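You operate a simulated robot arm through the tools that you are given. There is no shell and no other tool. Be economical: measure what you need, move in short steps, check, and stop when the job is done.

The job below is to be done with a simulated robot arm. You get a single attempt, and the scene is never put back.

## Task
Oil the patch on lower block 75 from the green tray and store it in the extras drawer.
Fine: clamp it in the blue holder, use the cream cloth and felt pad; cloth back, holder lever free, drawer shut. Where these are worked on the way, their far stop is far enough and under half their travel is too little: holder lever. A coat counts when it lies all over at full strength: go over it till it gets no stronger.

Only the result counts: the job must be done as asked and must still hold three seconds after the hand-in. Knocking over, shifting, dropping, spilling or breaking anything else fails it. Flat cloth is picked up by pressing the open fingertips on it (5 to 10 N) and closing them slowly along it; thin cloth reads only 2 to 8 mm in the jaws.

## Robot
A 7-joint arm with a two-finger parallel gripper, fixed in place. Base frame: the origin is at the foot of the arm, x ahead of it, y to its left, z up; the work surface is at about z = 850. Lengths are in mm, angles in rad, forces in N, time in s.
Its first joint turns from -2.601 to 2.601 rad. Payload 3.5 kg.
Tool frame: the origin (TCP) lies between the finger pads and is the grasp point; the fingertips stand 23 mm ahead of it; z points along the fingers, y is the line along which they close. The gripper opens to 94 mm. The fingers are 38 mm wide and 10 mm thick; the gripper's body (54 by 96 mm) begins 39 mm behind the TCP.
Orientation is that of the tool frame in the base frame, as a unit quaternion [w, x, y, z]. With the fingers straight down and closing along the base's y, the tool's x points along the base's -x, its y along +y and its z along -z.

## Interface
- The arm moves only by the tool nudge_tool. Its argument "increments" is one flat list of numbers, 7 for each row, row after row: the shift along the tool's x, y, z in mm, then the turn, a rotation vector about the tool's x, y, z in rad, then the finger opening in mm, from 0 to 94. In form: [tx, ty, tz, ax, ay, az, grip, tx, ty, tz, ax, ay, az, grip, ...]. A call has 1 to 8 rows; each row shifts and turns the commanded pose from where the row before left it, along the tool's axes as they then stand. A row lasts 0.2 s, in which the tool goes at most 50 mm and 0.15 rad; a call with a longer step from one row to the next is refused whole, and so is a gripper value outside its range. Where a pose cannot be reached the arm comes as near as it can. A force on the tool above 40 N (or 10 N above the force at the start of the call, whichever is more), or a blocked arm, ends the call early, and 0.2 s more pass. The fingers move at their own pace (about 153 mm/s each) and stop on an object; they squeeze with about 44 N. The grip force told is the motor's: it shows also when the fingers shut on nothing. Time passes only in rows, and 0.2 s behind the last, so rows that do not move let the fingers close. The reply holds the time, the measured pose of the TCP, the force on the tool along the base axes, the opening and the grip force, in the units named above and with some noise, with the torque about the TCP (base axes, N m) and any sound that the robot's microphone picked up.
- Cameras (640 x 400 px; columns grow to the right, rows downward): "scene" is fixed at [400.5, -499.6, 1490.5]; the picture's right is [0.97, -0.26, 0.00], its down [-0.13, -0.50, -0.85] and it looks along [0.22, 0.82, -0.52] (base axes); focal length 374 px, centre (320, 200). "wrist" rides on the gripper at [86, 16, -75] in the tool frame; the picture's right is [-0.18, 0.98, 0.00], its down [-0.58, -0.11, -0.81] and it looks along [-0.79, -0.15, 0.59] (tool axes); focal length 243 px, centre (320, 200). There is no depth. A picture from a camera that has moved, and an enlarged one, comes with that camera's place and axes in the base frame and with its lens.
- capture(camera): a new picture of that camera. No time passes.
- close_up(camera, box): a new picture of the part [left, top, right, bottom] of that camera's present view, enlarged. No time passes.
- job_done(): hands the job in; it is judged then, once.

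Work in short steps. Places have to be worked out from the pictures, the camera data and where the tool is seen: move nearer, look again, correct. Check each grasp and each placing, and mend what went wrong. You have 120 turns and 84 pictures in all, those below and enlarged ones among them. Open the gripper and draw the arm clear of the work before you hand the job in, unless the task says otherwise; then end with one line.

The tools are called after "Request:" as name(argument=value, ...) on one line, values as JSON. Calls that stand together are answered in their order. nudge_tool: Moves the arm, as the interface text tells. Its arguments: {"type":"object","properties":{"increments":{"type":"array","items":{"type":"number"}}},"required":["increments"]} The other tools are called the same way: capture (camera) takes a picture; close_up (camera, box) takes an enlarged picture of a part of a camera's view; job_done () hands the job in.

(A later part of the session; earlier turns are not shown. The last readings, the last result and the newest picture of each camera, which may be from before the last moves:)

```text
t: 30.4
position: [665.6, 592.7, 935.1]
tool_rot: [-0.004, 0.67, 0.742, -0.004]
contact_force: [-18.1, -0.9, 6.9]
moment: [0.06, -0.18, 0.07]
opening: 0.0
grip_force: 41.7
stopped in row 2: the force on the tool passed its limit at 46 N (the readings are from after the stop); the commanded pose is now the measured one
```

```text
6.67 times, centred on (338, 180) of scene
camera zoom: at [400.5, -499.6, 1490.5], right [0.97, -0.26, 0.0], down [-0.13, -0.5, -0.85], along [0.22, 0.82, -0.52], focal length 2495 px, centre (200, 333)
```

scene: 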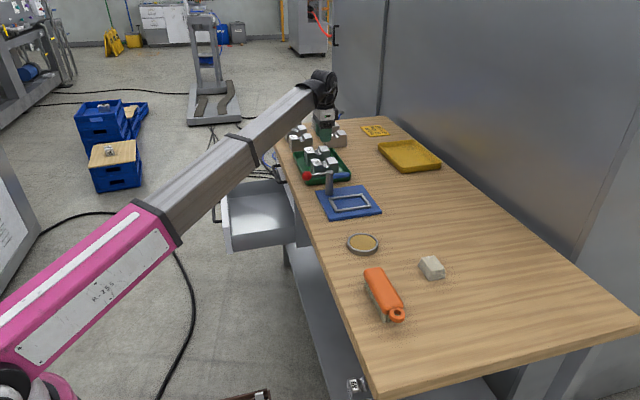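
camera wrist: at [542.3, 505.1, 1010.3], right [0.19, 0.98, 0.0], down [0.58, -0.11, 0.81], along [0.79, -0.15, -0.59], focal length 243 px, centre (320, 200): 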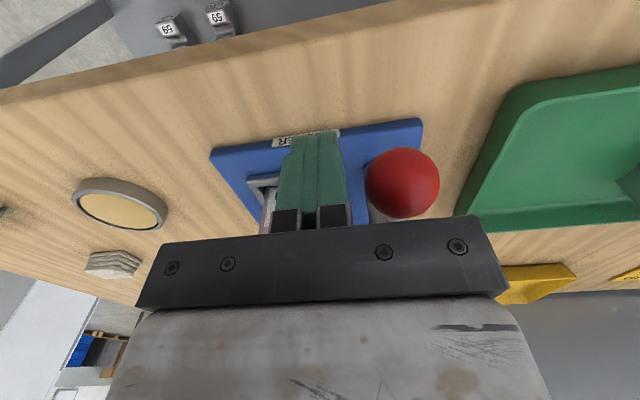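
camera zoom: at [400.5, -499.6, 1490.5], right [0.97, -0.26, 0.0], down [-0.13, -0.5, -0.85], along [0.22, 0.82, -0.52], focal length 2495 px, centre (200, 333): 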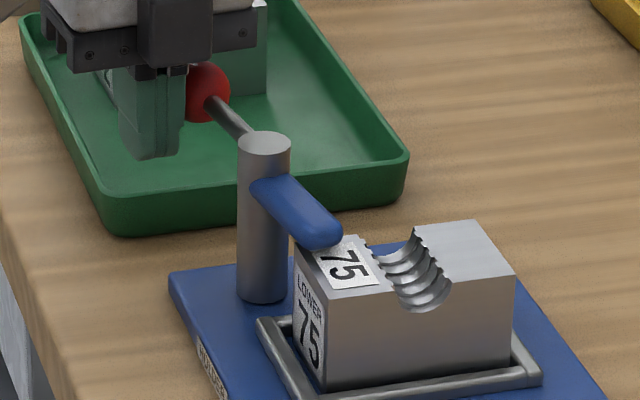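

Hard stop reached (46 N) with the arm over the block's label end: clamped. I back off along the tangent, rise, and unwind the yaw.

Request:
nudge_tool(increments=[0, -20, 0, 0, 0, 0, 0, 0, -5, -40, 0, 0, 0, 0, 0, 0, -45, 0, 0, -0.14, 0, 0, 0, -25, 0, 0, -0.14, 20, 0, 0, 0, 0, 0, -0.149, 40, 0, 0, 0, 0, 0, -0.149, 60, 0, 0, 0, 0, 0, -0.149, 60, 0, 0, 0, 0, 0, -0.149, 60])

Request:
nudge_tool(increments=[0, 0, 0, 0, 0, -0.149, 60, 0, 0, 0, 0, 0, -0.149, 60, 0, 0, 0, 0, 0, -0.149, 60, 0, 0, 0, 0, 0, -0.145, 60, 0, -45, 0, 0, 0, 0, 60, 0, -45, 0, 0, 0, 0, 60, 0, -45, 0, 0, 0, 0, 60, 0, -45, 0, 0, 0, 0, 60])

Request:
close_up(camera="scene", box=[290, 150, 386, 210])

```text
t: 32.2
position: [643.0, 590.9, 1043.5]
tool_rot: [-0.004, 0.292, 0.956, -0.002]
contact_force: [0.5, 0.0, 0.8]
moment: [-0.02, -0.01, 0.0]
opening: 59.9
grip_force: 0.1
```

```text
t: 34.0
position: [642.3, 410.7, 1045.6]
tool_rot: [-0.004, 0.001, 1.0, 0.0]
contact_force: [-0.1, 0.9, -0.4]
moment: [-0.01, -0.02, 0.01]
opening: 59.7
grip_force: 0.0
```

```text
6.67 times, centred on (338, 180) of scene
camera zoom: at [400.5, -499.6, 1490.5], right [0.97, -0.26, 0.0], down [-0.13, -0.5, -0.85], along [0.22, 0.82, -0.52], focal length 2495 px, centre (200, 333)
```

zoom: 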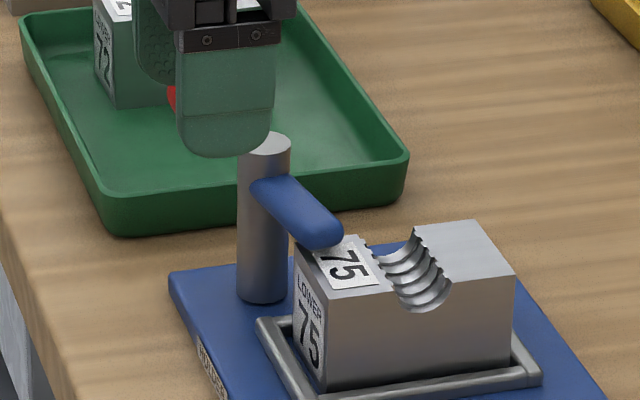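

The clamp holds by itself. I now fly toward the tin and cloth for a close look.

Request:
nudge_tool(increments=[-13, -47, 0, 0, 0, 0, 60, -13, -47, 0, 0, 0, 0, 60, -13, -47, 0, 0, 0, 0, 60, -13, -47, 0, 0, 0, 0, 60, -13, -47, 0, 0, 0, 0, 60, -13, -40, 0, 0, 0, 0, 60])

Request:
capture(camera="wrist")

```text
t: 35.4
position: [717.8, 134.0, 1047.5]
tool_rot: [-0.005, 0.001, 1.0, -0.001]
contact_force: [-0.5, -0.2, -0.3]
moment: [0.0, 0.0, -0.02]
opening: 59.9
grip_force: 0.0
```

```text
40 pictures are left
camera wrist: at [632.9, 151.3, 1122.2], right [0.19, 0.98, 0.0], down [0.59, -0.11, 0.8], along [0.79, -0.15, -0.6], focal length 243 px, centre (320, 200)
```

wrist: 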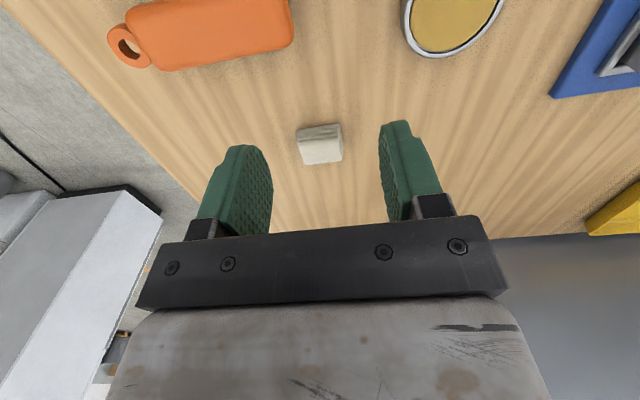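

The cloth is between the fingers in view. One enlargement to measure it and the tin.

Request:
close_up(camera="wrist", box=[280, 0, 520, 170])

```text
2.35 times, centred on (400, 85) of wrist
camera zoom: at [632.9, 151.3, 1122.2], right [0.19, 0.98, 0.0], down [0.59, -0.11, 0.8], along [0.79, -0.15, -0.6], focal length 571 px, centre (132, 471)
```

zoom: 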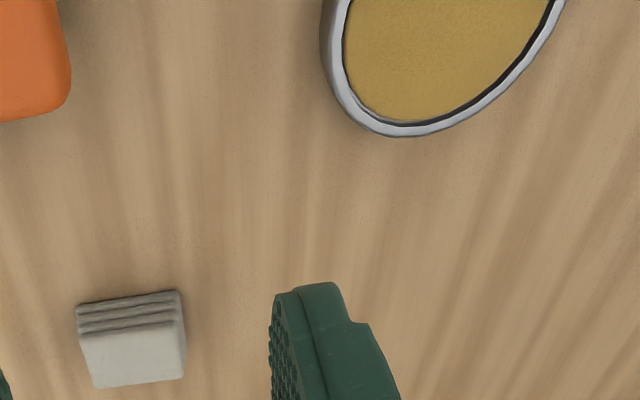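

Cloth: x≈832–877, y≈82–140, about 25 mm high; tin centre ≈(719, 245). I straddle the cloth along y, stopping with fingertips ~12 mm above the table so its underside protrudes.

Request:
nudge_tool(increments=[-46, -8, 0, 0, -0.01, 0, 80, -46, -8, 0, 0, 0, 0, 80, -44, -7, 0, 0, 0, 0, 80, 0, 0, 45, 0, 0, 0, 80, 0, 0, 45, 0, 0, 0, 80, 0, 0, 40, 0, 0, 0, 80, 0, 0, 15, 0, 0, 0, 80])

Request:
capture(camera="wrist")

```text
t: 37.0
position: [856.6, 112.3, 902.4]
tool_rot: [0.0, 0.002, 1.0, -0.001]
contact_force: [-0.1, 0.2, 0.6]
moment: [0.0, 0.0, 0.01]
opening: 80.2
grip_force: 0.1
```

```text
38 pictures are left
camera wrist: at [770.8, 129.2, 976.4], right [0.19, 0.98, 0.0], down [0.58, -0.11, 0.81], along [0.79, -0.15, -0.59], focal length 243 px, centre (320, 200)
```

wrist: 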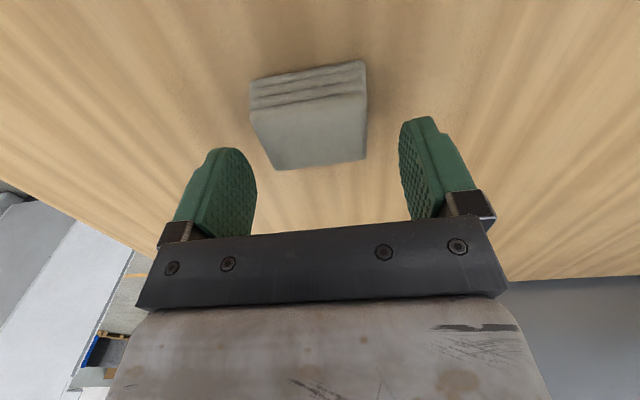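

Aligned (cloth centre ≈(853, 111)). I lower to z≈886 and close slowly.

Request:
nudge_tool(increments=[3, -1.5, 16, 0, 0, 0, 80, 0, 0, 0, 0, 0, 0, 66, 0, 0, 0, 0, 0, 0, 58, 0, 0, 0, 0, 0, 0, 50, 0, 0, 0, 0, 0, 0, 40, 0, 0, 0, 0, 0, 0, 30])

Request:
close_up(camera="wrist", box=[160, 30, 480, 230])

```text
t: 38.4
position: [853.6, 111.0, 886.8]
tool_rot: [0.0, 0.001, 1.0, 0.0]
contact_force: [-0.5, -0.5, -0.3]
moment: [0.01, 0.01, -0.01]
opening: 58.8
grip_force: 43.9
```

```text
2.00 times, centred on (320, 130) of wrist
camera zoom: at [768.1, 128.0, 961.2], right [0.19, 0.98, 0.0], down [0.58, -0.11, 0.81], along [0.79, -0.15, -0.59], focal length 485 px, centre (320, 340)
```

zoom: 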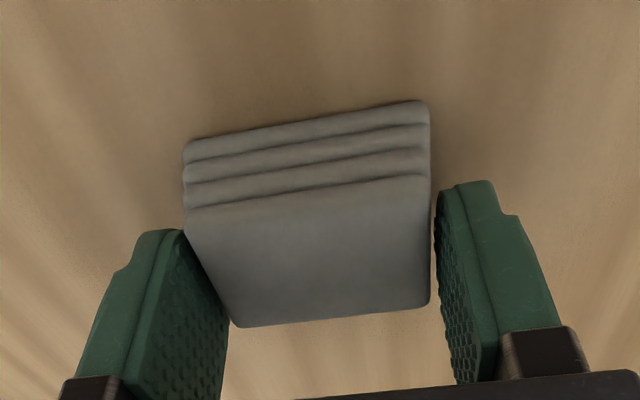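

The stack is firm at 58.8 mm with full grip force. I lift slowly and check.

Request:
nudge_tool(increments=[0, 0, -4, 0, 0, 0, 20, 0, 0, -8, 0, 0, 0, 20, 0, 0, -15, 0, 0, 0, 20, 0, 0, -18, 0, 0, 0, 20, 0, 0, -15, 0, 0, 0, 20])

Request:
close_up(camera="scene", box=[390, 215, 486, 275])

```text
t: 39.6
position: [852.4, 109.6, 946.6]
tool_rot: [0.001, 0.001, 1.0, -0.002]
contact_force: [0.0, -0.9, -0.4]
moment: [-0.02, 0.03, -0.02]
opening: 58.7
grip_force: 44.1
```

```text
6.67 times, centred on (438, 245) of scene
camera zoom: at [400.5, -499.6, 1490.5], right [0.97, -0.26, 0.0], down [-0.13, -0.5, -0.85], along [0.22, 0.82, -0.52], focal length 2495 px, centre (-467, -100)
```

zoom: 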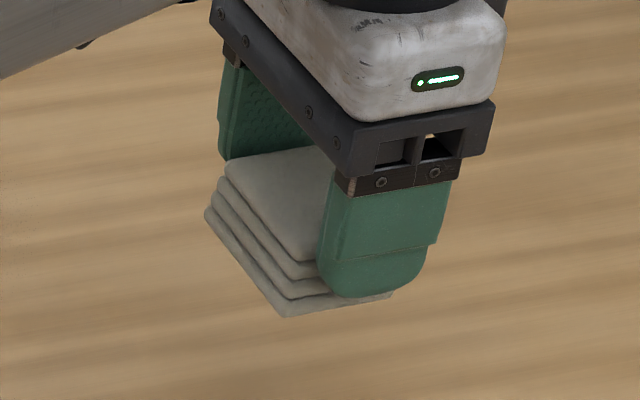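

Cloth held with its underside ~10 mm below the tips (underside at TCP−37). I carry it over the tin.

Request:
nudge_tool(increments=[26.6, 27, 0, 0, 0, 0, 20, 26.6, 27, 0, 0, 0, 0, 20, 26.6, 27, 0, 0, 0, 0, 20, 26.6, 27, 0, 0, 0, 0, 20, 26.6, 27, 0, 0, 0, 0, 20, 0, 0, 15, 0, 0, 0, 20, 0, 0, 7, 0, 0, 0, 20])

Request:
close_up(camera="scene", box=[320, 200, 416, 260])

Request:
close_up(camera="wrist", box=[160, 0, 480, 200])

```text
t: 41.2
position: [719.5, 248.4, 919.2]
tool_rot: [-0.001, 0.001, 1.0, -0.001]
contact_force: [0.7, 0.0, -0.1]
moment: [-0.01, -0.04, -0.02]
opening: 58.8
grip_force: 44.5
```

```text
6.67 times, centred on (368, 230) of scene
camera zoom: at [400.5, -499.6, 1490.5], right [0.97, -0.26, 0.0], down [-0.13, -0.5, -0.85], along [0.22, 0.82, -0.52], focal length 2495 px, centre (0, 0)
```

zoom: 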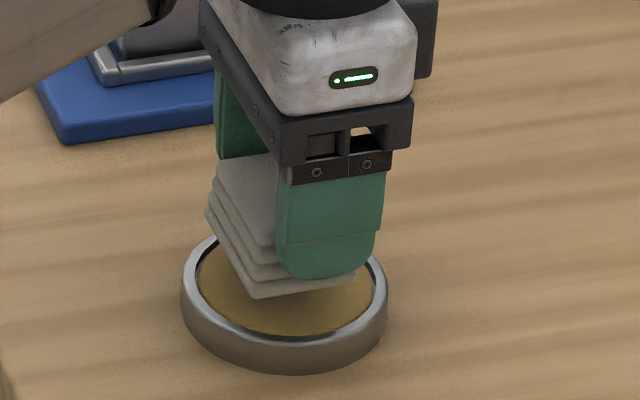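

```text
2.00 times, centred on (320, 100) of wrist
camera zoom: at [633.3, 264.7, 994.3], right [0.19, 0.98, 0.0], down [0.58, -0.11, 0.81], along [0.79, -0.15, -0.59], focal length 485 px, centre (320, 400)
```

zoom: 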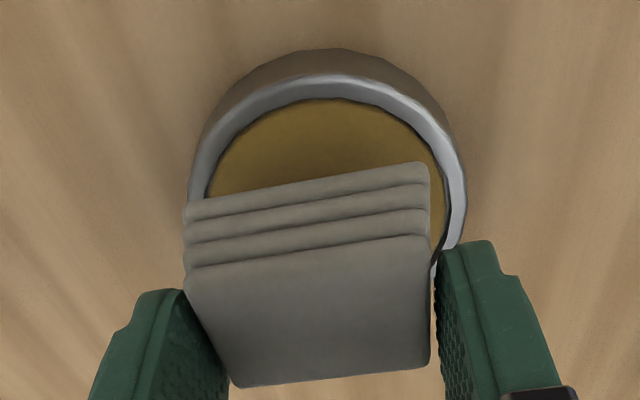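

Felt circle centre ≈(721, 249), radius ≈36: the cloth just fits. I lower until contact.

Request:
nudge_tool(increments=[-2, 0.5, 8, 0, 0, 0, 20, 0, 0, 4, 0, 0, 0, 20, 0, 0, 2, 0, 0, 0, 20, 0, 0, 2, 0, 0, 0, 20])

Request:
nudge_tool(increments=[0, 0, 2, 0, 0, 0, 20, 0, 0, 1, 0, 0, 0, 20])

```text
t: 42.2
position: [721.8, 245.0, 905.0]
tool_rot: [0.002, 0.001, 1.0, -0.002]
contact_force: [-0.4, 1.2, -0.9]
moment: [0.02, 0.02, 0.01]
opening: 58.6
grip_force: 43.9
```

```text
t: 42.8
position: [722.0, 243.2, 901.7]
tool_rot: [0.001, 0.001, 1.0, -0.001]
contact_force: [-0.7, 0.2, -0.1]
moment: [0.01, 0.03, 0.03]
opening: 58.5
grip_force: 44.0
```

No contact yet and y drifted to 243; I correct to ≈248 and continue lowering in small steps.

Request:
nudge_tool(increments=[0, 4, 0, 0, 0, 0, 20, 0, 0, 2, 0, 0, 0, 20, 0, 0, 1.5, 0, 0, 0, 20])

Request:
nudge_tool(increments=[0, 0, 1.5, 0, 0, 0, 20, 0, 0, 1, 0, 0, 0, 20])

```text
t: 43.8
position: [722.8, 249.5, 901.3]
tool_rot: [0.001, 0.001, 1.0, -0.001]
contact_force: [-3.5, -2.0, 11.7]
moment: [0.06, 0.14, 0.1]
opening: 58.6
grip_force: 44.1
stopped in row 3: the force on the tool passed its limit at 42 N (the readings are from after the stop); the commanded pose is now the measured one
```

```text
t: 44.2
position: [722.7, 249.2, 901.3]
tool_rot: [0.002, 0.001, 1.0, -0.001]
contact_force: [-4.5, -0.6, 12.9]
moment: [0.08, 0.23, 0.05]
opening: 58.7
grip_force: 44.4
stopped in row 2: the force on the tool passed its limit at 45 N (the readings are from after the stop); the commanded pose is now the measured one
```

Contact at z≈901 (underside ≈864.5). I look whether it lies on the felt or rim.

Request:
close_up(camera="scene", box=[332, 210, 396, 250])

Request:
close_up(camera="wrist", box=[180, 20, 460, 195])

```text
10.00 times, centred on (364, 230) of scene
camera zoom: at [400.5, -499.6, 1490.5], right [0.97, -0.26, 0.0], down [-0.13, -0.5, -0.85], along [0.22, 0.82, -0.52], focal length 3742 px, centre (-120, -100)
```

zoom: 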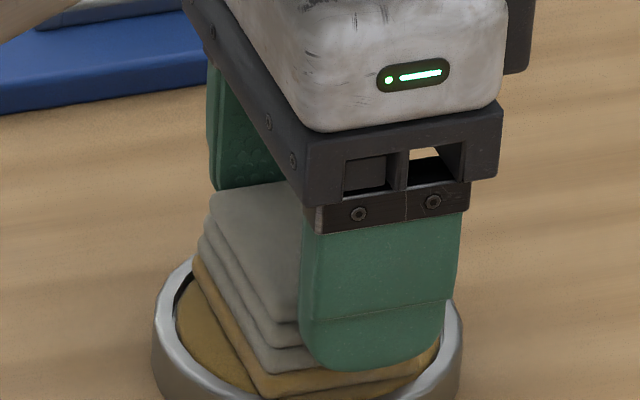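

```text
2.29 times, centred on (320, 108) of wrist
camera zoom: at [636.1, 266.0, 975.8], right [0.19, 0.98, 0.0], down [0.58, -0.11, 0.81], along [0.79, -0.15, -0.59], focal length 555 px, centre (320, 411)
```

zoom: 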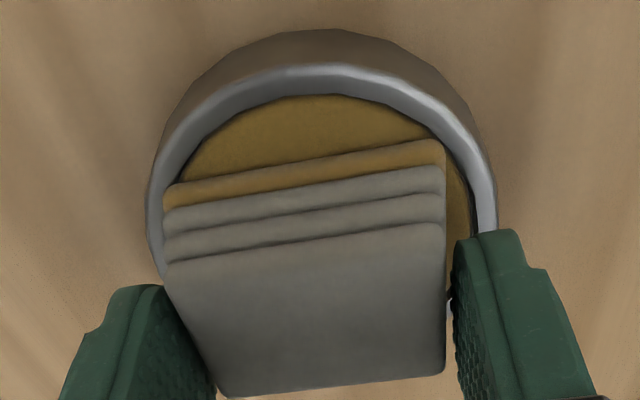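

The bottom layer is now soaked oil-colour. I lift straight up and carry it over the block's land (target ≈(779, 450)).

Request:
nudge_tool(increments=[0, 0, -5, 0, 0, 0, 20, 0, 0, -20, 0, 0, 0, 20, 0, 0, -35, 0, 0, 0, 20, 0, 0, -35, 0, 0, 0, 20, -14, 40, 0, 0, 0, 0, 20, -14, 40, 0, 0, 0, 0, 20, -14, 40, 0, 0, 0, 0, 20, -14, 40, 0, 0, 0, 0, 20])

Request:
nudge_tool(increments=[-2, 40, 0, 0, 0, 0, 20, 0, 0, 20, 0, 0, 0, 20, 0, 0, 10, 0, 0, 0, 20, 0, 0, 0, 0, 0, 0, 20])

Request:
close_up(camera="scene", box=[314, 160, 394, 210])

```text
t: 46.0
position: [780.0, 410.0, 995.9]
tool_rot: [0.0, 0.002, 1.0, -0.002]
contact_force: [0.6, -0.3, -0.8]
moment: [0.01, -0.05, 0.03]
opening: 58.7
grip_force: 44.3
```

```text
t: 47.0
position: [780.8, 450.3, 966.2]
tool_rot: [0.002, 0.002, 1.0, -0.001]
contact_force: [0.8, -0.5, -0.7]
moment: [0.02, -0.01, -0.01]
opening: 58.8
grip_force: 44.0
```

```text
8.00 times, centred on (354, 185) of scene
camera zoom: at [400.5, -499.6, 1490.5], right [0.97, -0.26, 0.0], down [-0.13, -0.5, -0.85], along [0.22, 0.82, -0.52], focal length 2994 px, centre (48, 320)
```

zoom: 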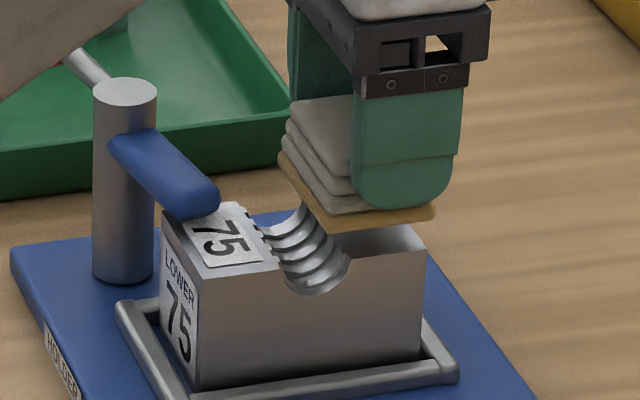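

Cloth hovers over the land ~12 mm up. I lower in small steps to light contact.

Request:
nudge_tool(increments=[0, 0, 6, 0, 0, 0, 20, 0, 0, 3, 0, 0, 0, 20, 0, 0, 1, 0, 0, 0, 20, 0, 0, 1, 0, 0, 0, 20])

Request:
nudge_tool(increments=[0, 0, 1, 0, 0, 0, 20, 0, 0, 0, 0, 0, 0, 20])

```text
t: 48.0
position: [781.7, 449.2, 953.9]
tool_rot: [0.001, 0.002, 1.0, -0.002]
contact_force: [0.0, 0.8, -0.4]
moment: [0.0, 0.0, -0.02]
opening: 58.7
grip_force: 44.3
```

```text
t: 48.6
position: [782.6, 450.4, 953.7]
tool_rot: [0.002, 0.001, 1.0, -0.001]
contact_force: [-2.9, 0.0, 6.8]
moment: [0.05, 0.1, -0.01]
opening: 58.8
grip_force: 44.3
```

Contact at 6.8 N. I wipe with strokes along y and x under light pressure.

Request:
nudge_tool(increments=[2, 6, 0, 0, 0, 0, 20, 1, 6, 0, 0, 0, 0, 20, 0, -8, 0, 0, 0, 0, 20, 0, -8, 0, 0, 0, 0, 20, 0, -8, 0, 0, 0, 0, 20, 0, 8, 0, 0, 0, 0, 20, 0, 8, 0, 0, 0, 0, 20, 0, -4, 0, 0, 0, 0, 20])

Request:
close_up(camera="scene", box=[326, 170, 390, 210])

```text
t: 50.5
position: [777.3, 450.1, 952.9]
tool_rot: [0.002, 0.002, 1.0, -0.002]
contact_force: [-0.2, -4.6, 26.9]
moment: [-0.14, 0.0, -0.04]
opening: 58.5
grip_force: 44.1
```

```text
10.00 times, centred on (358, 190) of scene
camera zoom: at [400.5, -499.6, 1490.5], right [0.97, -0.26, 0.0], down [-0.13, -0.5, -0.85], along [0.22, 0.82, -0.52], focal length 3742 px, centre (-60, 300)
```

zoom: 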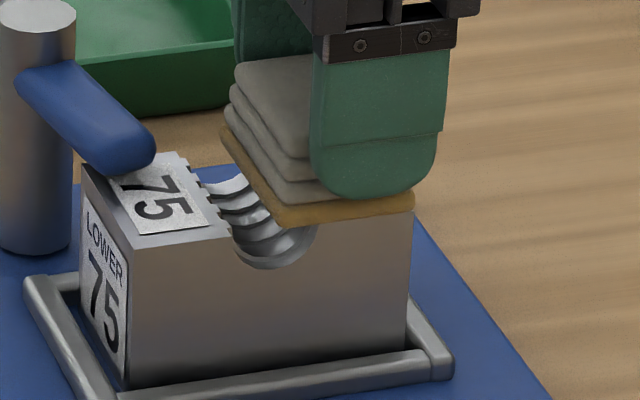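

Wiped under up to 27 N. I lift to inspect the coat.

Request:
nudge_tool(increments=[0, 0, -5, 0, 0, 0, 20, 0, 0, -30, 0, 0, 0, 20, 0, 0, -35, 0, 0, 0, 20])

Request:
close_up(camera="scene", box=[330, 176, 378, 206])

```text
t: 51.2
position: [779.4, 450.5, 1025.4]
tool_rot: [0.001, 0.001, 1.0, -0.001]
contact_force: [-0.3, -0.8, 0.5]
moment: [0.0, -0.02, -0.04]
opening: 58.8
grip_force: 44.1
```

```text
13.33 times, centred on (354, 191) of scene
camera zoom: at [400.5, -499.6, 1490.5], right [0.97, -0.26, 0.0], down [-0.13, -0.5, -0.85], along [0.22, 0.82, -0.52], focal length 4990 px, centre (-133, 320)
```

zoom: 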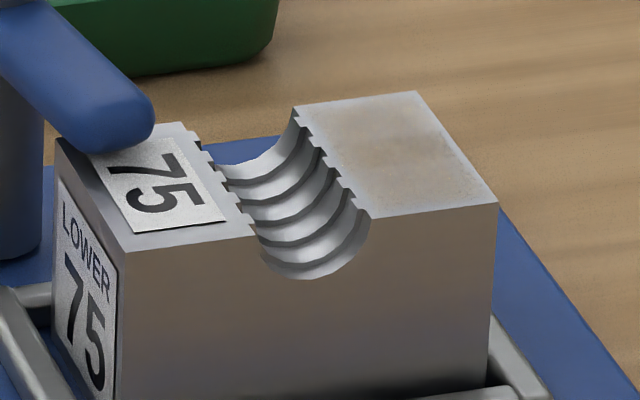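

A thin tan coat shows over the land. I go back and wipe many more strokes, then compare strength.

Request:
nudge_tool(increments=[0, 0, 35, 0, 0, 0, 20, 0, 0, 30, 0, 0, 0, 20, 0, 0, 4, 0, 0, 0, 20, 0, 0, 2, 0, 0, 0, 20, 0, 0, 0.5, 0, 0, 0, 20])

Request:
nudge_tool(increments=[0, 7, 0, 0, 0, 0, 20, 0, 7, 0, 0, 0, 0, 20, 0, -9, 0, 0, 0, 0, 20, 0, -9, 0, 0, 0, 0, 20, 0, -9, 0, 0, 0, 0, 20, 5, 9, 0, 0, 0, 0, 20, -5, 9, 0, 0, 0, 0, 20, -4, -5, 0, 0, 0, 0, 20])

```text
t: 52.5
position: [778.8, 449.9, 952.5]
tool_rot: [0.003, 0.002, 1.0, -0.001]
contact_force: [0.8, 2.7, 17.7]
moment: [0.08, -0.03, 0.02]
opening: 58.7
grip_force: 43.8
```

```text
t: 53.6
position: [778.0, 442.8, 953.9]
tool_rot: [0.003, 0.001, 1.0, 0.001]
contact_force: [-3.1, 3.1, 10.7]
moment: [-0.03, 0.17, -0.04]
opening: 58.8
grip_force: 43.9
stopped in row 5: the force on the tool passed its limit at 42 N (the readings are from after the stop); the commanded pose is now the measured one
```

Pressure spiked to 42 N, so I carry on with the eased height (≈10 N), slower strokes.

Request:
nudge_tool(increments=[0, 6, -0.3, 0, 0, 0, 20, 0, 6, 0, 0, 0, 0, 20, 0, 4, 0, 0, 0, 0, 20, 0, -6, 0, 0, 0, 0, 20, 0, -6, 0, 0, 0, 0, 20, 0, -5, 0, 0, 0, 0, 20, 3, 6, 0, 0, 0, 0, 20, -3, 5, 0, 0, 0, 0, 20])

Request:
nudge_tool(increments=[-3, -5, 0, 0, 0, 0, 20, 0, -5, 0, 0, 0, 0, 20, 0, 6, 0, 0, 0, 0, 20, 0, 6, 0, 0, 0, 0, 20, 2, 4, 0, 0, 0, 0, 20, 2, -6, 0, 0, 0, 0, 20, 0, -6, 0, 0, 0, 0, 20, 0, 3, 0, 0, 0, 0, 20])

Request:
nudge_tool(increments=[0, 0, -5, 0, 0, 0, 20, 0, 0, -30, 0, 0, 0, 20, 0, 0, -35, 0, 0, 0, 20])

Request:
close_up(camera="scene", box=[330, 176, 378, 206])

```text
t: 55.4
position: [779.2, 451.8, 954.1]
tool_rot: [0.002, 0.001, 1.0, 0.001]
contact_force: [-0.2, -0.2, 0.3]
moment: [-0.02, 0.03, 0.02]
opening: 58.6
grip_force: 43.9
```

```text
t: 57.2
position: [777.4, 448.3, 952.7]
tool_rot: [0.001, 0.001, 1.0, 0.001]
contact_force: [0.6, -4.3, 9.4]
moment: [-0.13, -0.01, -0.02]
opening: 58.5
grip_force: 44.1
```

```text
t: 58.0
position: [777.0, 448.0, 1022.5]
tool_rot: [0.002, 0.001, 1.0, 0.0]
contact_force: [-0.4, -0.4, -0.1]
moment: [0.01, 0.01, -0.01]
opening: 58.9
grip_force: 43.7
```

```text
13.33 times, centred on (354, 191) of scene
camera zoom: at [400.5, -499.6, 1490.5], right [0.97, -0.26, 0.0], down [-0.13, -0.5, -0.85], along [0.22, 0.82, -0.52], focal length 4990 px, centre (-133, 320)
```

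zoom: 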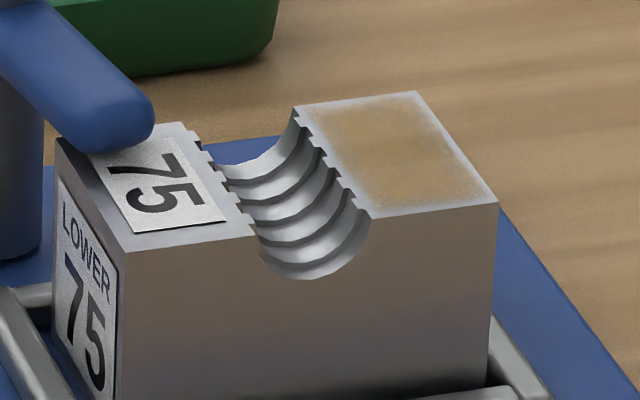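

Clearly stronger, edges a bit lighter. I continue with wider strokes, including offsets toward the land's edges.

Request:
nudge_tool(increments=[0, 0, 35, 0, 0, 0, 20, 0, 0, 28, 0, 0, 0, 20, 0, 0, 4, 0, 0, 0, 20, 0, 0, 2, 0, 0, 0, 20, 0, 0, 0.5, 0, 0, 0, 20])

Request:
nudge_tool(increments=[-5, 5, 0, 0, 0, 0, 20, -3, 6, 0, 0, 0, 0, 20, 0, -7, 0, 0, 0, 0, 20, 0, -7, 0, 0, 0, 0, 20, 0, -7, 0, 0, 0, 0, 20, 0, -5, 0, 0, 0, 0, 20, 6, 5, 0, 0, 0, 0, 20, 6, 6, 0, 0, 0, 0, 20])

Request:
nudge_tool(increments=[0, 6, 0, 0, 0, 0, 20, 0, 6, 0, 0, 0, 0, 20, 0, 4, 0, 0, 0, 0, 20, -4, -7, 0, 0, 0, 0, 20, 0, -7, 0, 0, 0, 0, 20, 0, -7, 0, 0, 0, 0, 20, 0, 6, 0, 0, 0, 0, 20, 0, 6, 0, 0, 0, 0, 20])

```text
t: 59.2
position: [777.3, 450.0, 952.3]
tool_rot: [0.002, 0.001, 1.0, 0.0]
contact_force: [1.4, 0.6, 1.9]
moment: [-0.05, -0.03, 0.02]
opening: 58.5
grip_force: 44.3
```

```text
t: 61.0
position: [774.4, 444.8, 950.7]
tool_rot: [0.002, 0.001, 1.0, 0.0]
contact_force: [1.2, -2.0, 3.2]
moment: [-0.08, -0.04, 0.03]
opening: 58.6
grip_force: 43.8
```

```text
t: 62.8
position: [779.1, 451.0, 951.9]
tool_rot: [0.001, 0.0, 1.0, 0.001]
contact_force: [0.5, -2.2, 6.1]
moment: [-0.12, 0.0, 0.04]
opening: 58.8
grip_force: 44.4
```

Contact at a light 2–6 N. I press slightly more and repeat another set.

Request:
nudge_tool(increments=[-3, 6, 0.6, 0, 0, 0, 20, 0, 6, 0, 0, 0, 0, 20, 0, -7, 0, 0, 0, 0, 20, 0, -7, 0, 0, 0, 0, 20, 0, -7, 0, 0, 0, 0, 20, 3, 7, 0, 0, 0, 0, 20, 3, 7, 0, 0, 0, 0, 20, 0, 5, 0, 0, 0, 0, 20])

Request:
nudge_tool(increments=[0, -7, 0, 0, 0, 0, 20, 0, -7, 0, 0, 0, 0, 20, 0, -6, 0, 0, 0, 0, 20, -4, 5, 0, 0, 0, 0, 20, -4, 5, 0, 0, 0, 0, 20, 0, 5, 0, 0, 0, 0, 20, 3, -4, 0, 0, 0, 0, 20])

Request:
nudge_tool(increments=[0, 0, -5, 0, 0, 0, 20, 0, 0, -30, 0, 0, 0, 20, 0, 0, -35, 0, 0, 0, 20])

Request:
close_up(camera="scene", box=[330, 164, 378, 206])

```text
t: 64.6
position: [773.9, 460.4, 951.5]
tool_rot: [0.001, 0.002, 1.0, 0.0]
contact_force: [1.8, -15.1, 30.7]
moment: [-0.72, -0.15, -0.03]
opening: 58.7
grip_force: 44.2
```

```text
t: 66.2
position: [781.5, 454.5, 952.6]
tool_rot: [0.002, -0.001, 1.0, 0.001]
contact_force: [4.4, 1.7, 11.7]
moment: [-0.1, -0.12, 0.06]
opening: 58.7
grip_force: 43.9
```

```text
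t: 67.0
position: [780.4, 451.1, 1022.0]
tool_rot: [0.002, 0.0, 1.0, 0.001]
contact_force: [-1.0, -0.8, -0.3]
moment: [-0.01, -0.03, 0.02]
opening: 58.7
grip_force: 43.7
```

```text
9.52 times, centred on (354, 185) of scene
camera zoom: at [400.5, -499.6, 1490.5], right [0.97, -0.26, 0.0], down [-0.13, -0.5, -0.85], along [0.22, 0.82, -0.52], focal length 3564 px, centre (-4, 343)
```

zoom: 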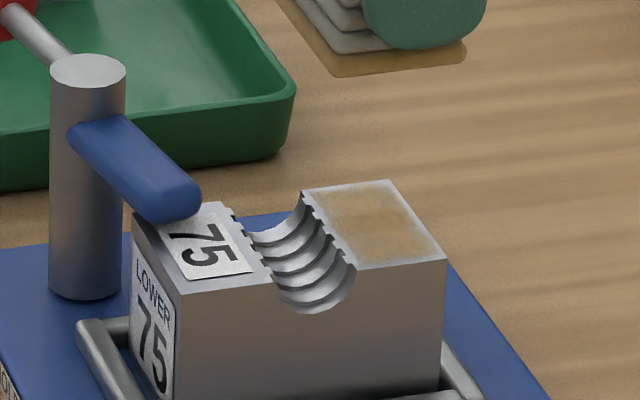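

I compare at the same zoom as before.

Request:
close_up(camera="scene", box=[330, 176, 378, 206])

```text
13.33 times, centred on (354, 191) of scene
camera zoom: at [400.5, -499.6, 1490.5], right [0.97, -0.26, 0.0], down [-0.13, -0.5, -0.85], along [0.22, 0.82, -0.52], focal length 4990 px, centre (-133, 320)
```

zoom: 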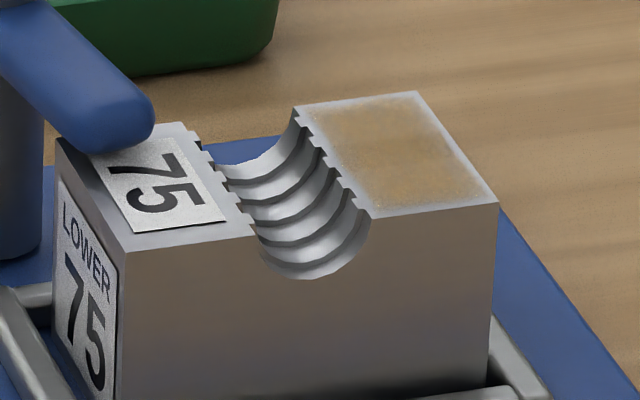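

Nearly unchanged; the cloth may be running dry. I recharge it on the felt pad to be sure of full strength.

Request:
nudge_tool(increments=[11.6, -40.4, 0, 0, 0, 0, 20, 11.6, -40.4, 0, 0, 0, 0, 20, 11.6, -40.4, 0, 0, 0, 0, 20, 11.6, -40.4, 0, 0, 0, 0, 20, 11.6, -40.4, 0, 0, 0, 0, 20, 0, 0, 40, 0, 0, 0, 20, 0, 0, 40, 0, 0, 0, 20, 0, 0, 20, 0, 0, 0, 20])

Request:
nudge_tool(increments=[0, 0, 8, 0, 0, 0, 20, 0, 0, 4, 0, 0, 0, 20, 0, 0, 0, 0, 0, 0, 20])

```text
t: 68.8
position: [721.9, 251.8, 919.8]
tool_rot: [0.002, 0.0, 1.0, 0.001]
contact_force: [-0.9, 0.2, 0.6]
moment: [0.01, 0.0, -0.01]
opening: 58.6
grip_force: 43.7
```

```text
t: 69.6
position: [722.7, 251.3, 908.8]
tool_rot: [0.002, 0.0, 1.0, 0.002]
contact_force: [0.1, -0.8, 0.1]
moment: [0.01, 0.01, 0.02]
opening: 58.7
grip_force: 44.1
```

Above the felt at (722.7, 251); I trim y and lower to contact in 1–2 mm steps.

Request:
nudge_tool(increments=[0, -2, 3, 0, 0, 0, 20, 0, 0, 2.5, 0, 0, 0, 20, 0, 0, 1, 0, 0, 0, 20, 0, 0, 0, 0, 0, 0, 20])

Request:
nudge_tool(increments=[0, 0, 1, 0, 0, 0, 20, 0, 0, 0, 0, 0, 0, 20])

```text
t: 70.6
position: [722.5, 248.4, 903.7]
tool_rot: [0.002, 0.001, 1.0, 0.001]
contact_force: [0.4, 0.1, -1.1]
moment: [-0.03, -0.01, 0.0]
opening: 58.9
grip_force: 43.9
```

```text
t: 71.2
position: [723.1, 248.7, 901.4]
tool_rot: [0.002, 0.001, 1.0, 0.001]
contact_force: [0.4, -0.1, 0.2]
moment: [0.01, -0.02, -0.02]
opening: 58.6
grip_force: 44.5
```

Not yet in contact; another small lowering.

Request:
nudge_tool(increments=[0, 0, 1, 0, 0, 0, 20, 0, 0, 0, 0, 0, 0, 20])

Request:
nudge_tool(increments=[0, 0, 0.8, 0, 0, 0, 20, 0, 0, 0, 0, 0, 0, 20, 0, 0, 0, 0, 0, 0, 20])

```text
t: 71.8
position: [721.5, 249.9, 900.0]
tool_rot: [0.002, 0.001, 1.0, 0.001]
contact_force: [3.1, -2.6, 16.1]
moment: [-0.24, 0.26, 0.1]
opening: 58.8
grip_force: 44.3
```

```text
t: 72.6
position: [722.0, 249.3, 901.2]
tool_rot: [0.003, 0.0, 1.0, 0.001]
contact_force: [3.4, -1.4, 30.4]
moment: [-0.31, 0.38, 0.05]
opening: 58.7
grip_force: 44.6
```

Pressed at up to 30 N, recharged. I return to the block.

Request:
nudge_tool(increments=[0, 0, -5, 0, 0, 0, 20, 0, 0, -30, 0, 0, 0, 20, 0, 0, -35, 0, 0, 0, 20, 0, 0, -30, 0, 0, 0, 20, -14, 40, 0, 0, 0, 0, 20, -14, 40, 0, 0, 0, 0, 20, -14, 40, 0, 0, 0, 0, 20, -14, 40, 0, 0, 0, 0, 20])

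Request:
nudge_tool(increments=[-2, 41, 0, 0, 0, 0, 20, 0, 0, 25, 0, 0, 0, 20, 0, 0, 15, 0, 0, 0, 20, 0, 0, 4, 0, 0, 0, 20, 0, 0, 2, 0, 0, 0, 20, 0, 0, 0, 0, 0, 0, 20])

```text
t: 74.4
position: [776.3, 410.3, 1000.8]
tool_rot: [0.001, 0.001, 1.0, 0.001]
contact_force: [-0.6, -0.9, -1.3]
moment: [0.01, 0.0, 0.01]
opening: 58.6
grip_force: 44.1
```

```text
t: 75.8
position: [782.2, 447.9, 954.2]
tool_rot: [0.002, 0.001, 1.0, 0.001]
contact_force: [0.2, 0.7, 0.2]
moment: [0.0, 0.04, 0.03]
opening: 58.8
grip_force: 43.7
```

Just above contact. I lower 1.5 mm and wipe with strokes in y, then offsets in x.

Request:
nudge_tool(increments=[2, 2, 1.2, 0, 0, 0, 20, 0, 0, 0.8, 0, 0, 0, 20, 0, 7, 0, 0, 0, 0, 20, 0, 5, 0, 0, 0, 0, 20, 0, -7, 0, 0, 0, 0, 20, 0, -7, 0, 0, 0, 0, 20, 0, -8, 0, 0, 0, 0, 20, 0, 5, 0, 0, 0, 0, 20])

Request:
nudge_tool(increments=[4, 5, 0, 0, 0, 0, 20, 4, 7, 0, 0, 0, 0, 20, 0, 5, 0, 0, 0, 0, 20, 0, -7, 0, 0, 0, 0, 20, 0, -8, 0, 0, 0, 0, 20, 0, -6, 0, 0, 0, 0, 20, -6, 6, 0, 0, 0, 0, 20, -6, 7, 0, 0, 0, 0, 20])

Request:
nudge_tool(increments=[-2, 7, 0, 0, 0, 0, 20, 0, -7, 0, 0, 0, 0, 20, 0, -7, 0, 0, 0, 0, 20, 0, -7, 0, 0, 0, 0, 20, 0, 7, 0, 0, 0, 0, 20, 3, 7, 0, 0, 0, 0, 20, 3, -6, 0, 0, 0, 0, 20])

Request:
nudge_tool(increments=[0, 0, -5, 0, 0, 0, 20, 0, 0, -30, 0, 0, 0, 20, 0, 0, -35, 0, 0, 0, 20])

Request:
close_up(camera="scene", box=[330, 176, 378, 206])

```text
t: 77.6
position: [779.3, 448.0, 954.6]
tool_rot: [0.002, 0.001, 1.0, 0.001]
contact_force: [0.0, -0.2, 0.1]
moment: [-0.01, -0.01, 0.0]
opening: 59.0
grip_force: 43.9
```

```text
t: 79.4
position: [783.8, 456.1, 954.4]
tool_rot: [0.001, 0.001, 1.0, 0.001]
contact_force: [0.4, -0.1, -1.0]
moment: [-0.02, 0.0, -0.03]
opening: 58.7
grip_force: 43.7
```

```text
t: 81.0
position: [777.5, 450.0, 953.3]
tool_rot: [0.002, 0.002, 1.0, 0.0]
contact_force: [-0.2, 0.2, -0.4]
moment: [0.05, 0.0, 0.02]
opening: 58.3
grip_force: 43.6
```

```text
t: 81.8
position: [777.5, 450.8, 1025.2]
tool_rot: [0.002, 0.001, 1.0, 0.001]
contact_force: [0.3, 0.5, -1.1]
moment: [-0.01, -0.01, 0.0]
opening: 58.6
grip_force: 44.0
```

```text
13.33 times, centred on (354, 191) of scene
camera zoom: at [400.5, -499.6, 1490.5], right [0.97, -0.26, 0.0], down [-0.13, -0.5, -0.85], along [0.22, 0.82, -0.52], focal length 4990 px, centre (-133, 320)
```

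zoom: 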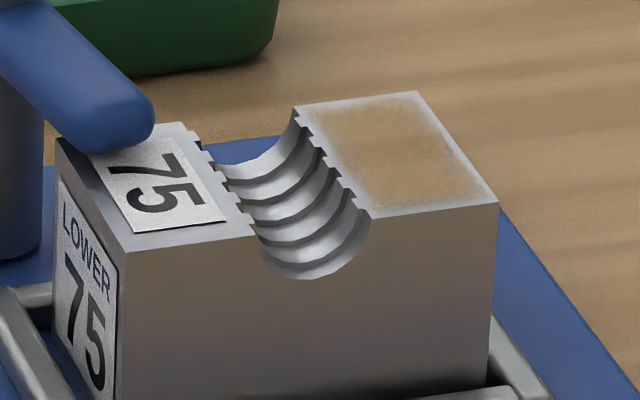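

The forces show I was hovering without contact this time. I lower again to real contact and wipe properly.

Request:
nudge_tool(increments=[0, 0, 35, 0, 0, 0, 20, 0, 0, 30, 0, 0, 0, 20, 0, 0, 5, 0, 0, 0, 20, 0, 0, 2, 0, 0, 0, 20, 0, 0, 0, 0, 0, 0, 20])

Request:
nudge_tool(increments=[0, 0, 0.8, 0, 0, 0, 20, 0, 0, 0, 0, 0, 0, 20])

```text
t: 83.0
position: [778.6, 450.8, 952.6]
tool_rot: [0.003, 0.001, 1.0, 0.0]
contact_force: [-0.2, -4.1, 20.4]
moment: [-0.39, 0.06, 0.02]
opening: 58.7
grip_force: 44.4
```

```text
t: 83.6
position: [778.7, 450.1, 952.5]
tool_rot: [0.003, 0.001, 1.0, 0.001]
contact_force: [1.0, -5.5, 36.0]
moment: [-0.51, 0.02, -0.01]
opening: 58.9
grip_force: 44.2
```

Contact is firm (36 N); I ease by 1 mm and stroke.

Request:
nudge_tool(increments=[0, 0, -1.1, 0, 0, 0, 20, 0, 6, 0, 0, 0, 0, 20, 0, 5, 0, 0, 0, 0, 20, 0, -6, 0, 0, 0, 0, 20, 0, -6, 0, 0, 0, 0, 20, 0, -6, 0, 0, 0, 0, 20, 0, -4, 0, 0, 0, 0, 20, 0, 6, 0, 0, 0, 0, 20])

Request:
nudge_tool(increments=[3, 5, 0, 0, 0, 0, 20, 3, 6, 0, 0, 0, 0, 20, 0, 4, 0, 0, 0, 0, 20, 0, -6, 0, 0, 0, 0, 20, 0, -6, 0, 0, 0, 0, 20, 0, -6, 0, 0, 0, 0, 20, -5, 5, 0, 0, 0, 0, 20, -5, 6, 0, 0, 0, 0, 20])

Request:
nudge_tool(increments=[0, 6, 0, 0, 0, 0, 20, 0, -6, 0, 0, 0, 0, 20, 0, -6, 0, 0, 0, 0, 20, 0, -6, 0, 0, 0, 0, 20, 2, 6, 0, 0, 0, 0, 20, 2, 3, 0, 0, 0, 0, 20])

```text
t: 85.4
position: [777.5, 440.3, 952.0]
tool_rot: [0.002, 0.002, 1.0, -0.001]
contact_force: [-3.8, -9.9, 31.4]
moment: [-0.02, 0.11, 0.02]
opening: 58.8
grip_force: 43.7
```

```text
t: 87.2
position: [779.6, 449.6, 952.5]
tool_rot: [0.002, 0.001, 1.0, 0.0]
contact_force: [-8.4, -13.0, 30.8]
moment: [-0.41, 0.4, 0.02]
opening: 58.6
grip_force: 44.0
```

```text
t: 88.5
position: [779.9, 444.0, 951.5]
tool_rot: [0.004, 0.002, 1.0, -0.001]
contact_force: [0.2, -4.3, 11.4]
moment: [0.04, 0.1, 0.02]
opening: 58.8
grip_force: 43.6
stopped in row 6: the force on the tool passed its limit at 45 N (the readings are from after the stop); the commanded pose is now the measured one
```

Good firm contact throughout. I lift and compare the coat.

Request:
nudge_tool(increments=[0, 0, -5, 0, 0, 0, 20, 0, 0, -30, 0, 0, 0, 20, 0, 0, -35, 0, 0, 0, 20])

Request:
close_up(camera="scene", box=[330, 176, 378, 206])

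```text
t: 89.3
position: [781.1, 443.7, 1022.5]
tool_rot: [0.005, 0.002, 1.0, -0.001]
contact_force: [-0.8, -0.6, -0.2]
moment: [-0.01, -0.02, 0.0]
opening: 58.8
grip_force: 42.9
```

```text
13.33 times, centred on (354, 191) of scene
camera zoom: at [400.5, -499.6, 1490.5], right [0.97, -0.26, 0.0], down [-0.13, -0.5, -0.85], along [0.22, 0.82, -0.52], focal length 4990 px, centre (-133, 320)
```

zoom: 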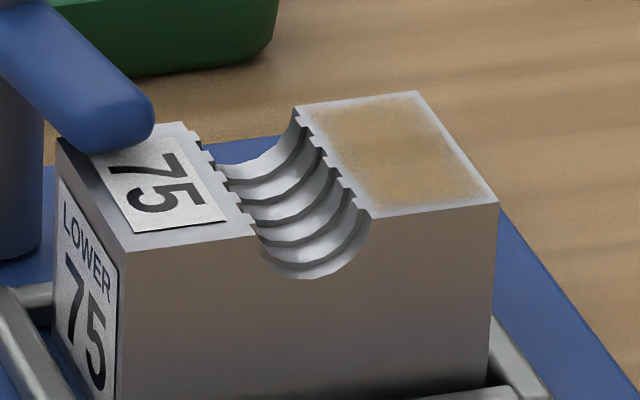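

The coat now looks the same as before the last firm pass — saturated and even. I return the cloth to its spot at (853.6, 111).

Request:
nudge_tool(increments=[-9, -41.6, 0, 0, -0.01, 0, 20, -9, -41.6, 0, 0, 0, 0, 20, -9, -41.6, 0, 0, 0, 0, 20, -9, -41.6, 0, 0, 0, 0, 20, -9, -41.6, 0, 0, 0, 0, 20, -9, -41.6, 0, 0, 0, 0, 20, -9, -41.6, 0, 0, 0, 0, 20, -9, -41.6, 0, 0, 0, 0, 20])

Request:
nudge_tool(increments=[0, 0, 45, 0, 0, 0, 20, 0, 0, 45, 0, 0, 0, 20, 0, 0, 25, 0, 0, 0, 20, 0, 0, 10, 0, 0, 0, 20, 0, 0, 0, 0, 0, 0, 20])

```text
t: 91.1
position: [851.9, 112.3, 1021.6]
tool_rot: [0.009, 0.001, 1.0, -0.001]
contact_force: [0.4, -0.1, -1.6]
moment: [0.01, 0.0, -0.02]
opening: 58.8
grip_force: 44.3
```

```text
t: 92.3
position: [851.1, 111.6, 898.4]
tool_rot: [0.01, 0.002, 1.0, -0.001]
contact_force: [0.1, -0.2, -1.0]
moment: [0.0, -0.02, 0.0]
opening: 58.8
grip_force: 43.8
```

Tilt correction had the wrong sign (now 0.02 rad); I undo it, nudge x by +2.5 and lower to touch the table.

Request:
nudge_tool(increments=[-2.5, -0.5, 0, 0, 0.019, 0, 20, 0, 0, 6, 0, 0, 0, 20, 0, 0, 3, 0, 0, 0, 20, 0, 0, 1.5, 0, 0, 0, 20, 0, 0, 0, 0, 0, 0, 20])

Request:
nudge_tool(increments=[0, 0, 1, 0, 0, 0, 20, 0, 0, 0, 0, 0, 0, 20])

```text
t: 93.5
position: [855.4, 111.4, 887.1]
tool_rot: [0.0, 0.002, 1.0, -0.001]
contact_force: [0.0, -0.2, -0.2]
moment: [0.0, 0.0, 0.03]
opening: 58.6
grip_force: 44.0
```

```text
t: 94.1
position: [855.1, 109.5, 886.9]
tool_rot: [0.0, 0.002, 1.0, 0.0]
contact_force: [-0.4, 0.1, -0.4]
moment: [0.01, 0.01, 0.02]
opening: 58.6
grip_force: 43.9
```

Nearly down; lower 1 mm more until contact.

Request:
nudge_tool(increments=[1, 1, 1, 0, 0, 0, 20, 0, 0, 0.7, 0, 0, 0, 20, 0, 0, 0, 0, 0, 0, 20])

```text
t: 94.9
position: [853.6, 112.6, 885.6]
tool_rot: [0.0, 0.002, 1.0, -0.001]
contact_force: [-0.5, -0.4, 0.0]
moment: [0.0, -0.02, -0.02]
opening: 58.7
grip_force: 44.6
```

Request:
nudge_tool(increments=[0, -1, 0.8, 0, 0, 0, 20, 0, 0, 0.7, 0, 0, 0, 20, 0, 0, 0, 0, 0, 0, 20])

```text
t: 95.7
position: [852.4, 111.7, 885.8]
tool_rot: [0.0, 0.002, 1.0, -0.001]
contact_force: [-1.2, 2.7, 23.8]
moment: [0.28, 0.09, -0.02]
opening: 58.6
grip_force: 44.5
```

The cloth is on the table (24 N). I open and rise, then check it.

Request:
nudge_tool(increments=[0, 0, -0.8, 0, 0, 0, 50, 0, 0, 0, 0, 0, 0, 66, 0, 0, 0, 0, 0, 0, 78, 0, 0, -15, 0, 0, 0, 78, 0, 0, -40, 0, 0, 0, 78, 0, 0, -45, 0, 0, 0, 78, 0, 0, -40, 0, 0, 0, 78])

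Request:
capture(camera="scene")

```text
t: 97.3
position: [852.9, 111.8, 1026.5]
tool_rot: [-0.002, 0.002, 1.0, -0.001]
contact_force: [-0.7, 0.3, -0.5]
moment: [0.02, 0.02, 0.01]
opening: 77.9
grip_force: 0.0
```

```text
23 pictures are left
```

scene: 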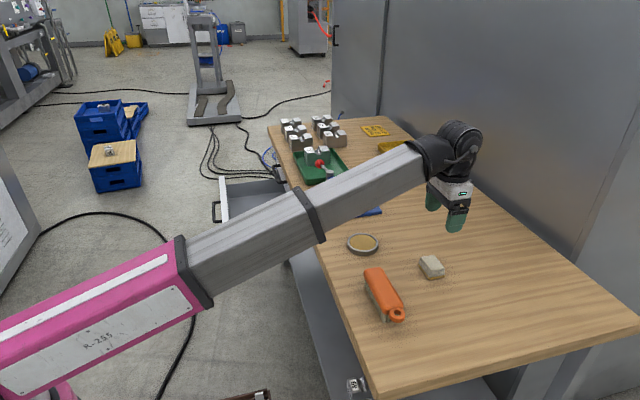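

Cloth is back in place. Now to free the lever: I fly to (731, 600) on the +x side of the ball (now ≈(694, 596)), fingers closed.

Request:
nudge_tool(increments=[11, 44.4, 0, 0, 0, 0, 40, 11, 44.4, 0, 0, 0, 0, 20, 11, 44.4, 0, 0, 0, 0, 0, 11, 44.4, 0, 0, 0, 0, 0, 11, 44.4, 0, 0, 0, 0, 0, 11, 44.4, 0, 0, 0, 0, 0, 11, 44.4, 0, 0, 0, 0, 0, 11, 44.4, 0, 0, 0, 0, 0])

Request:
nudge_tool(increments=[11, 44.4, 0, 0, 0, 0, 0, 11, 44.4, 0, 0, 0, 0, 0, 11, 44.4, 0, 0, 0, 0, 0, 0, 0, 0, 0, 0, 0.147, 0, 0, 0, 0, 0, 0, 0.147, 0, 0, 0, 0, 0, 0, 0.147, 0, 0, 0, 0, 0, 0, 0.147, 0, 0, 0, 0, 0, 0, 0.147, 0])

Request:
nudge_tool(increments=[0, 0, 0, 0, 0, 0.147, 0, 0, 0, 0, 0, 0, 0.147, 0, 0, 0, 0, 0, 0, 0.147, 0, 0, 0, 0, 0, 0, 0.147, 0, 0, 0, 0, 0, 0, 0.145, 0, 0, 0, 0, 0, 0, 0, 0])

Request:
close_up(camera="scene", box=[282, 130, 378, 190])

```text
t: 99.1
position: [765.9, 464.0, 1023.8]
tool_rot: [0.001, 0.002, 1.0, -0.001]
contact_force: [-0.1, -0.2, 0.3]
moment: [-0.03, -0.02, -0.02]
opening: 0.0
grip_force: 42.1
```

```text
t: 100.9
position: [736.0, 598.8, 1022.8]
tool_rot: [0.0, 0.363, 0.932, -0.001]
contact_force: [0.3, -0.2, -0.6]
moment: [0.02, -0.01, -0.03]
opening: 0.0
grip_force: 42.5
```

```text
t: 102.3
position: [736.0, 599.4, 1023.0]
tool_rot: [0.001, 0.672, 0.741, -0.001]
contact_force: [-0.4, 0.6, -0.2]
moment: [0.0, 0.0, 0.03]
opening: 0.1
grip_force: 42.8
```

```text
6.67 times, centred on (330, 160) of scene
camera zoom: at [400.5, -499.6, 1490.5], right [0.97, -0.26, 0.0], down [-0.13, -0.5, -0.85], along [0.22, 0.82, -0.52], focal length 2495 px, centre (253, 467)
```

zoom: 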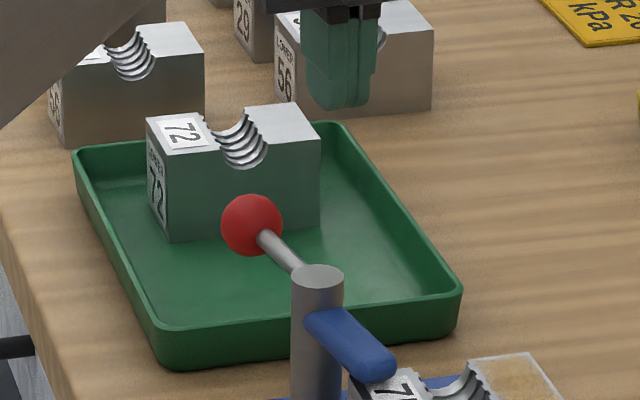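

Ball at ≈(694, 595). I descend beside it and push back along the arc, unwinding yaw.

Request:
nudge_tool(increments=[0, 0, 45, 0, 0, 0, 0, 0, 0, 41, 0, 0, 0, 0, 0, -13, 0, 0, 0, 0, 0, 2.7, -10.7, 0, 0, 0, -0.14, 0, 2.7, -10.7, 0, 0, 0, -0.14, 0, 2.7, -10.7, 0, 0, 0, -0.14, 0])

Request:
close_up(camera="scene", box=[282, 140, 378, 200])

```text
t: 103.7
position: [689.9, 599.2, 937.5]
tool_rot: [0.0, 0.501, 0.866, -0.002]
contact_force: [-0.4, -0.9, 0.2]
moment: [0.0, 0.0, 0.02]
opening: 0.1
grip_force: 42.1
```

```text
6.67 times, centred on (330, 170) of scene
camera zoom: at [400.5, -499.6, 1490.5], right [0.97, -0.26, 0.0], down [-0.13, -0.5, -0.85], along [0.22, 0.82, -0.52], focal length 2495 px, centre (253, 400)
```

zoom: 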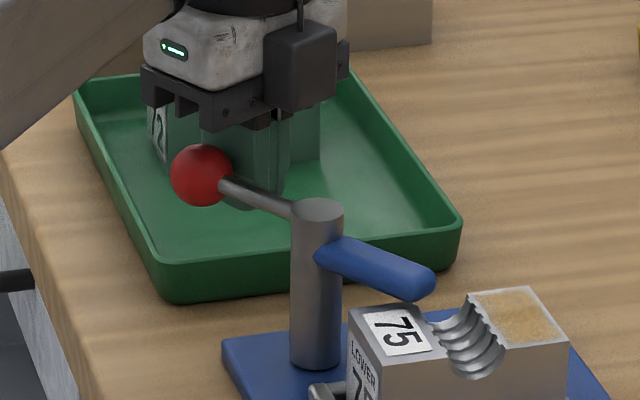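

The lever swings back freely. I continue the arc.

Request:
nudge_tool(increments=[2.7, -10.7, 0, 0, 0, -0.14, 0, 2.7, -10.7, 0, 0, 0, -0.14, 0, 2.7, -10.7, 0, 0, 0, -0.14, 0, 2.7, -10.7, 0, 0, 0, -0.14, 0, 2.7, -10.7, 0, 0, 0, -0.14, 0, 2.7, -10.7, 0, 0, 0, -0.14, 0, 2.7, -10.7, 0, 0, 0, -0.14, 0])

Request:
nudge_tool(increments=[0.5, -4, 0, 0, 0, -0.05, 0, 0, -3, 0, 0, 0, -0.03, 0])

Request:
close_up(camera="scene", box=[282, 140, 378, 200])

```text
t: 105.3
position: [632.0, 552.8, 937.2]
tool_rot: [0.0, 0.034, 0.999, 0.0]
contact_force: [3.9, 9.9, -0.7]
moment: [-0.06, -0.03, 0.06]
opening: 0.0
grip_force: 42.1
```

```text
t: 105.8
position: [632.6, 552.9, 937.6]
tool_rot: [-0.001, 0.001, 1.0, 0.006]
contact_force: [-1.1, 18.9, -4.6]
moment: [0.01, -0.02, -0.01]
opening: 0.2
grip_force: 42.6
stopped in row 2: the force on the tool passed its limit at 43 N (the readings are from after the stop); the commanded pose is now the measured one
```

```text
6.67 times, centred on (330, 170) of scene
camera zoom: at [400.5, -499.6, 1490.5], right [0.97, -0.26, 0.0], down [-0.13, -0.5, -0.85], along [0.22, 0.82, -0.52], focal length 2495 px, centre (253, 400)
```

zoom: 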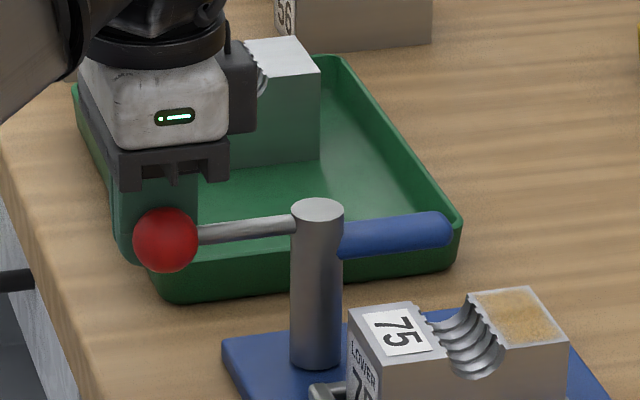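

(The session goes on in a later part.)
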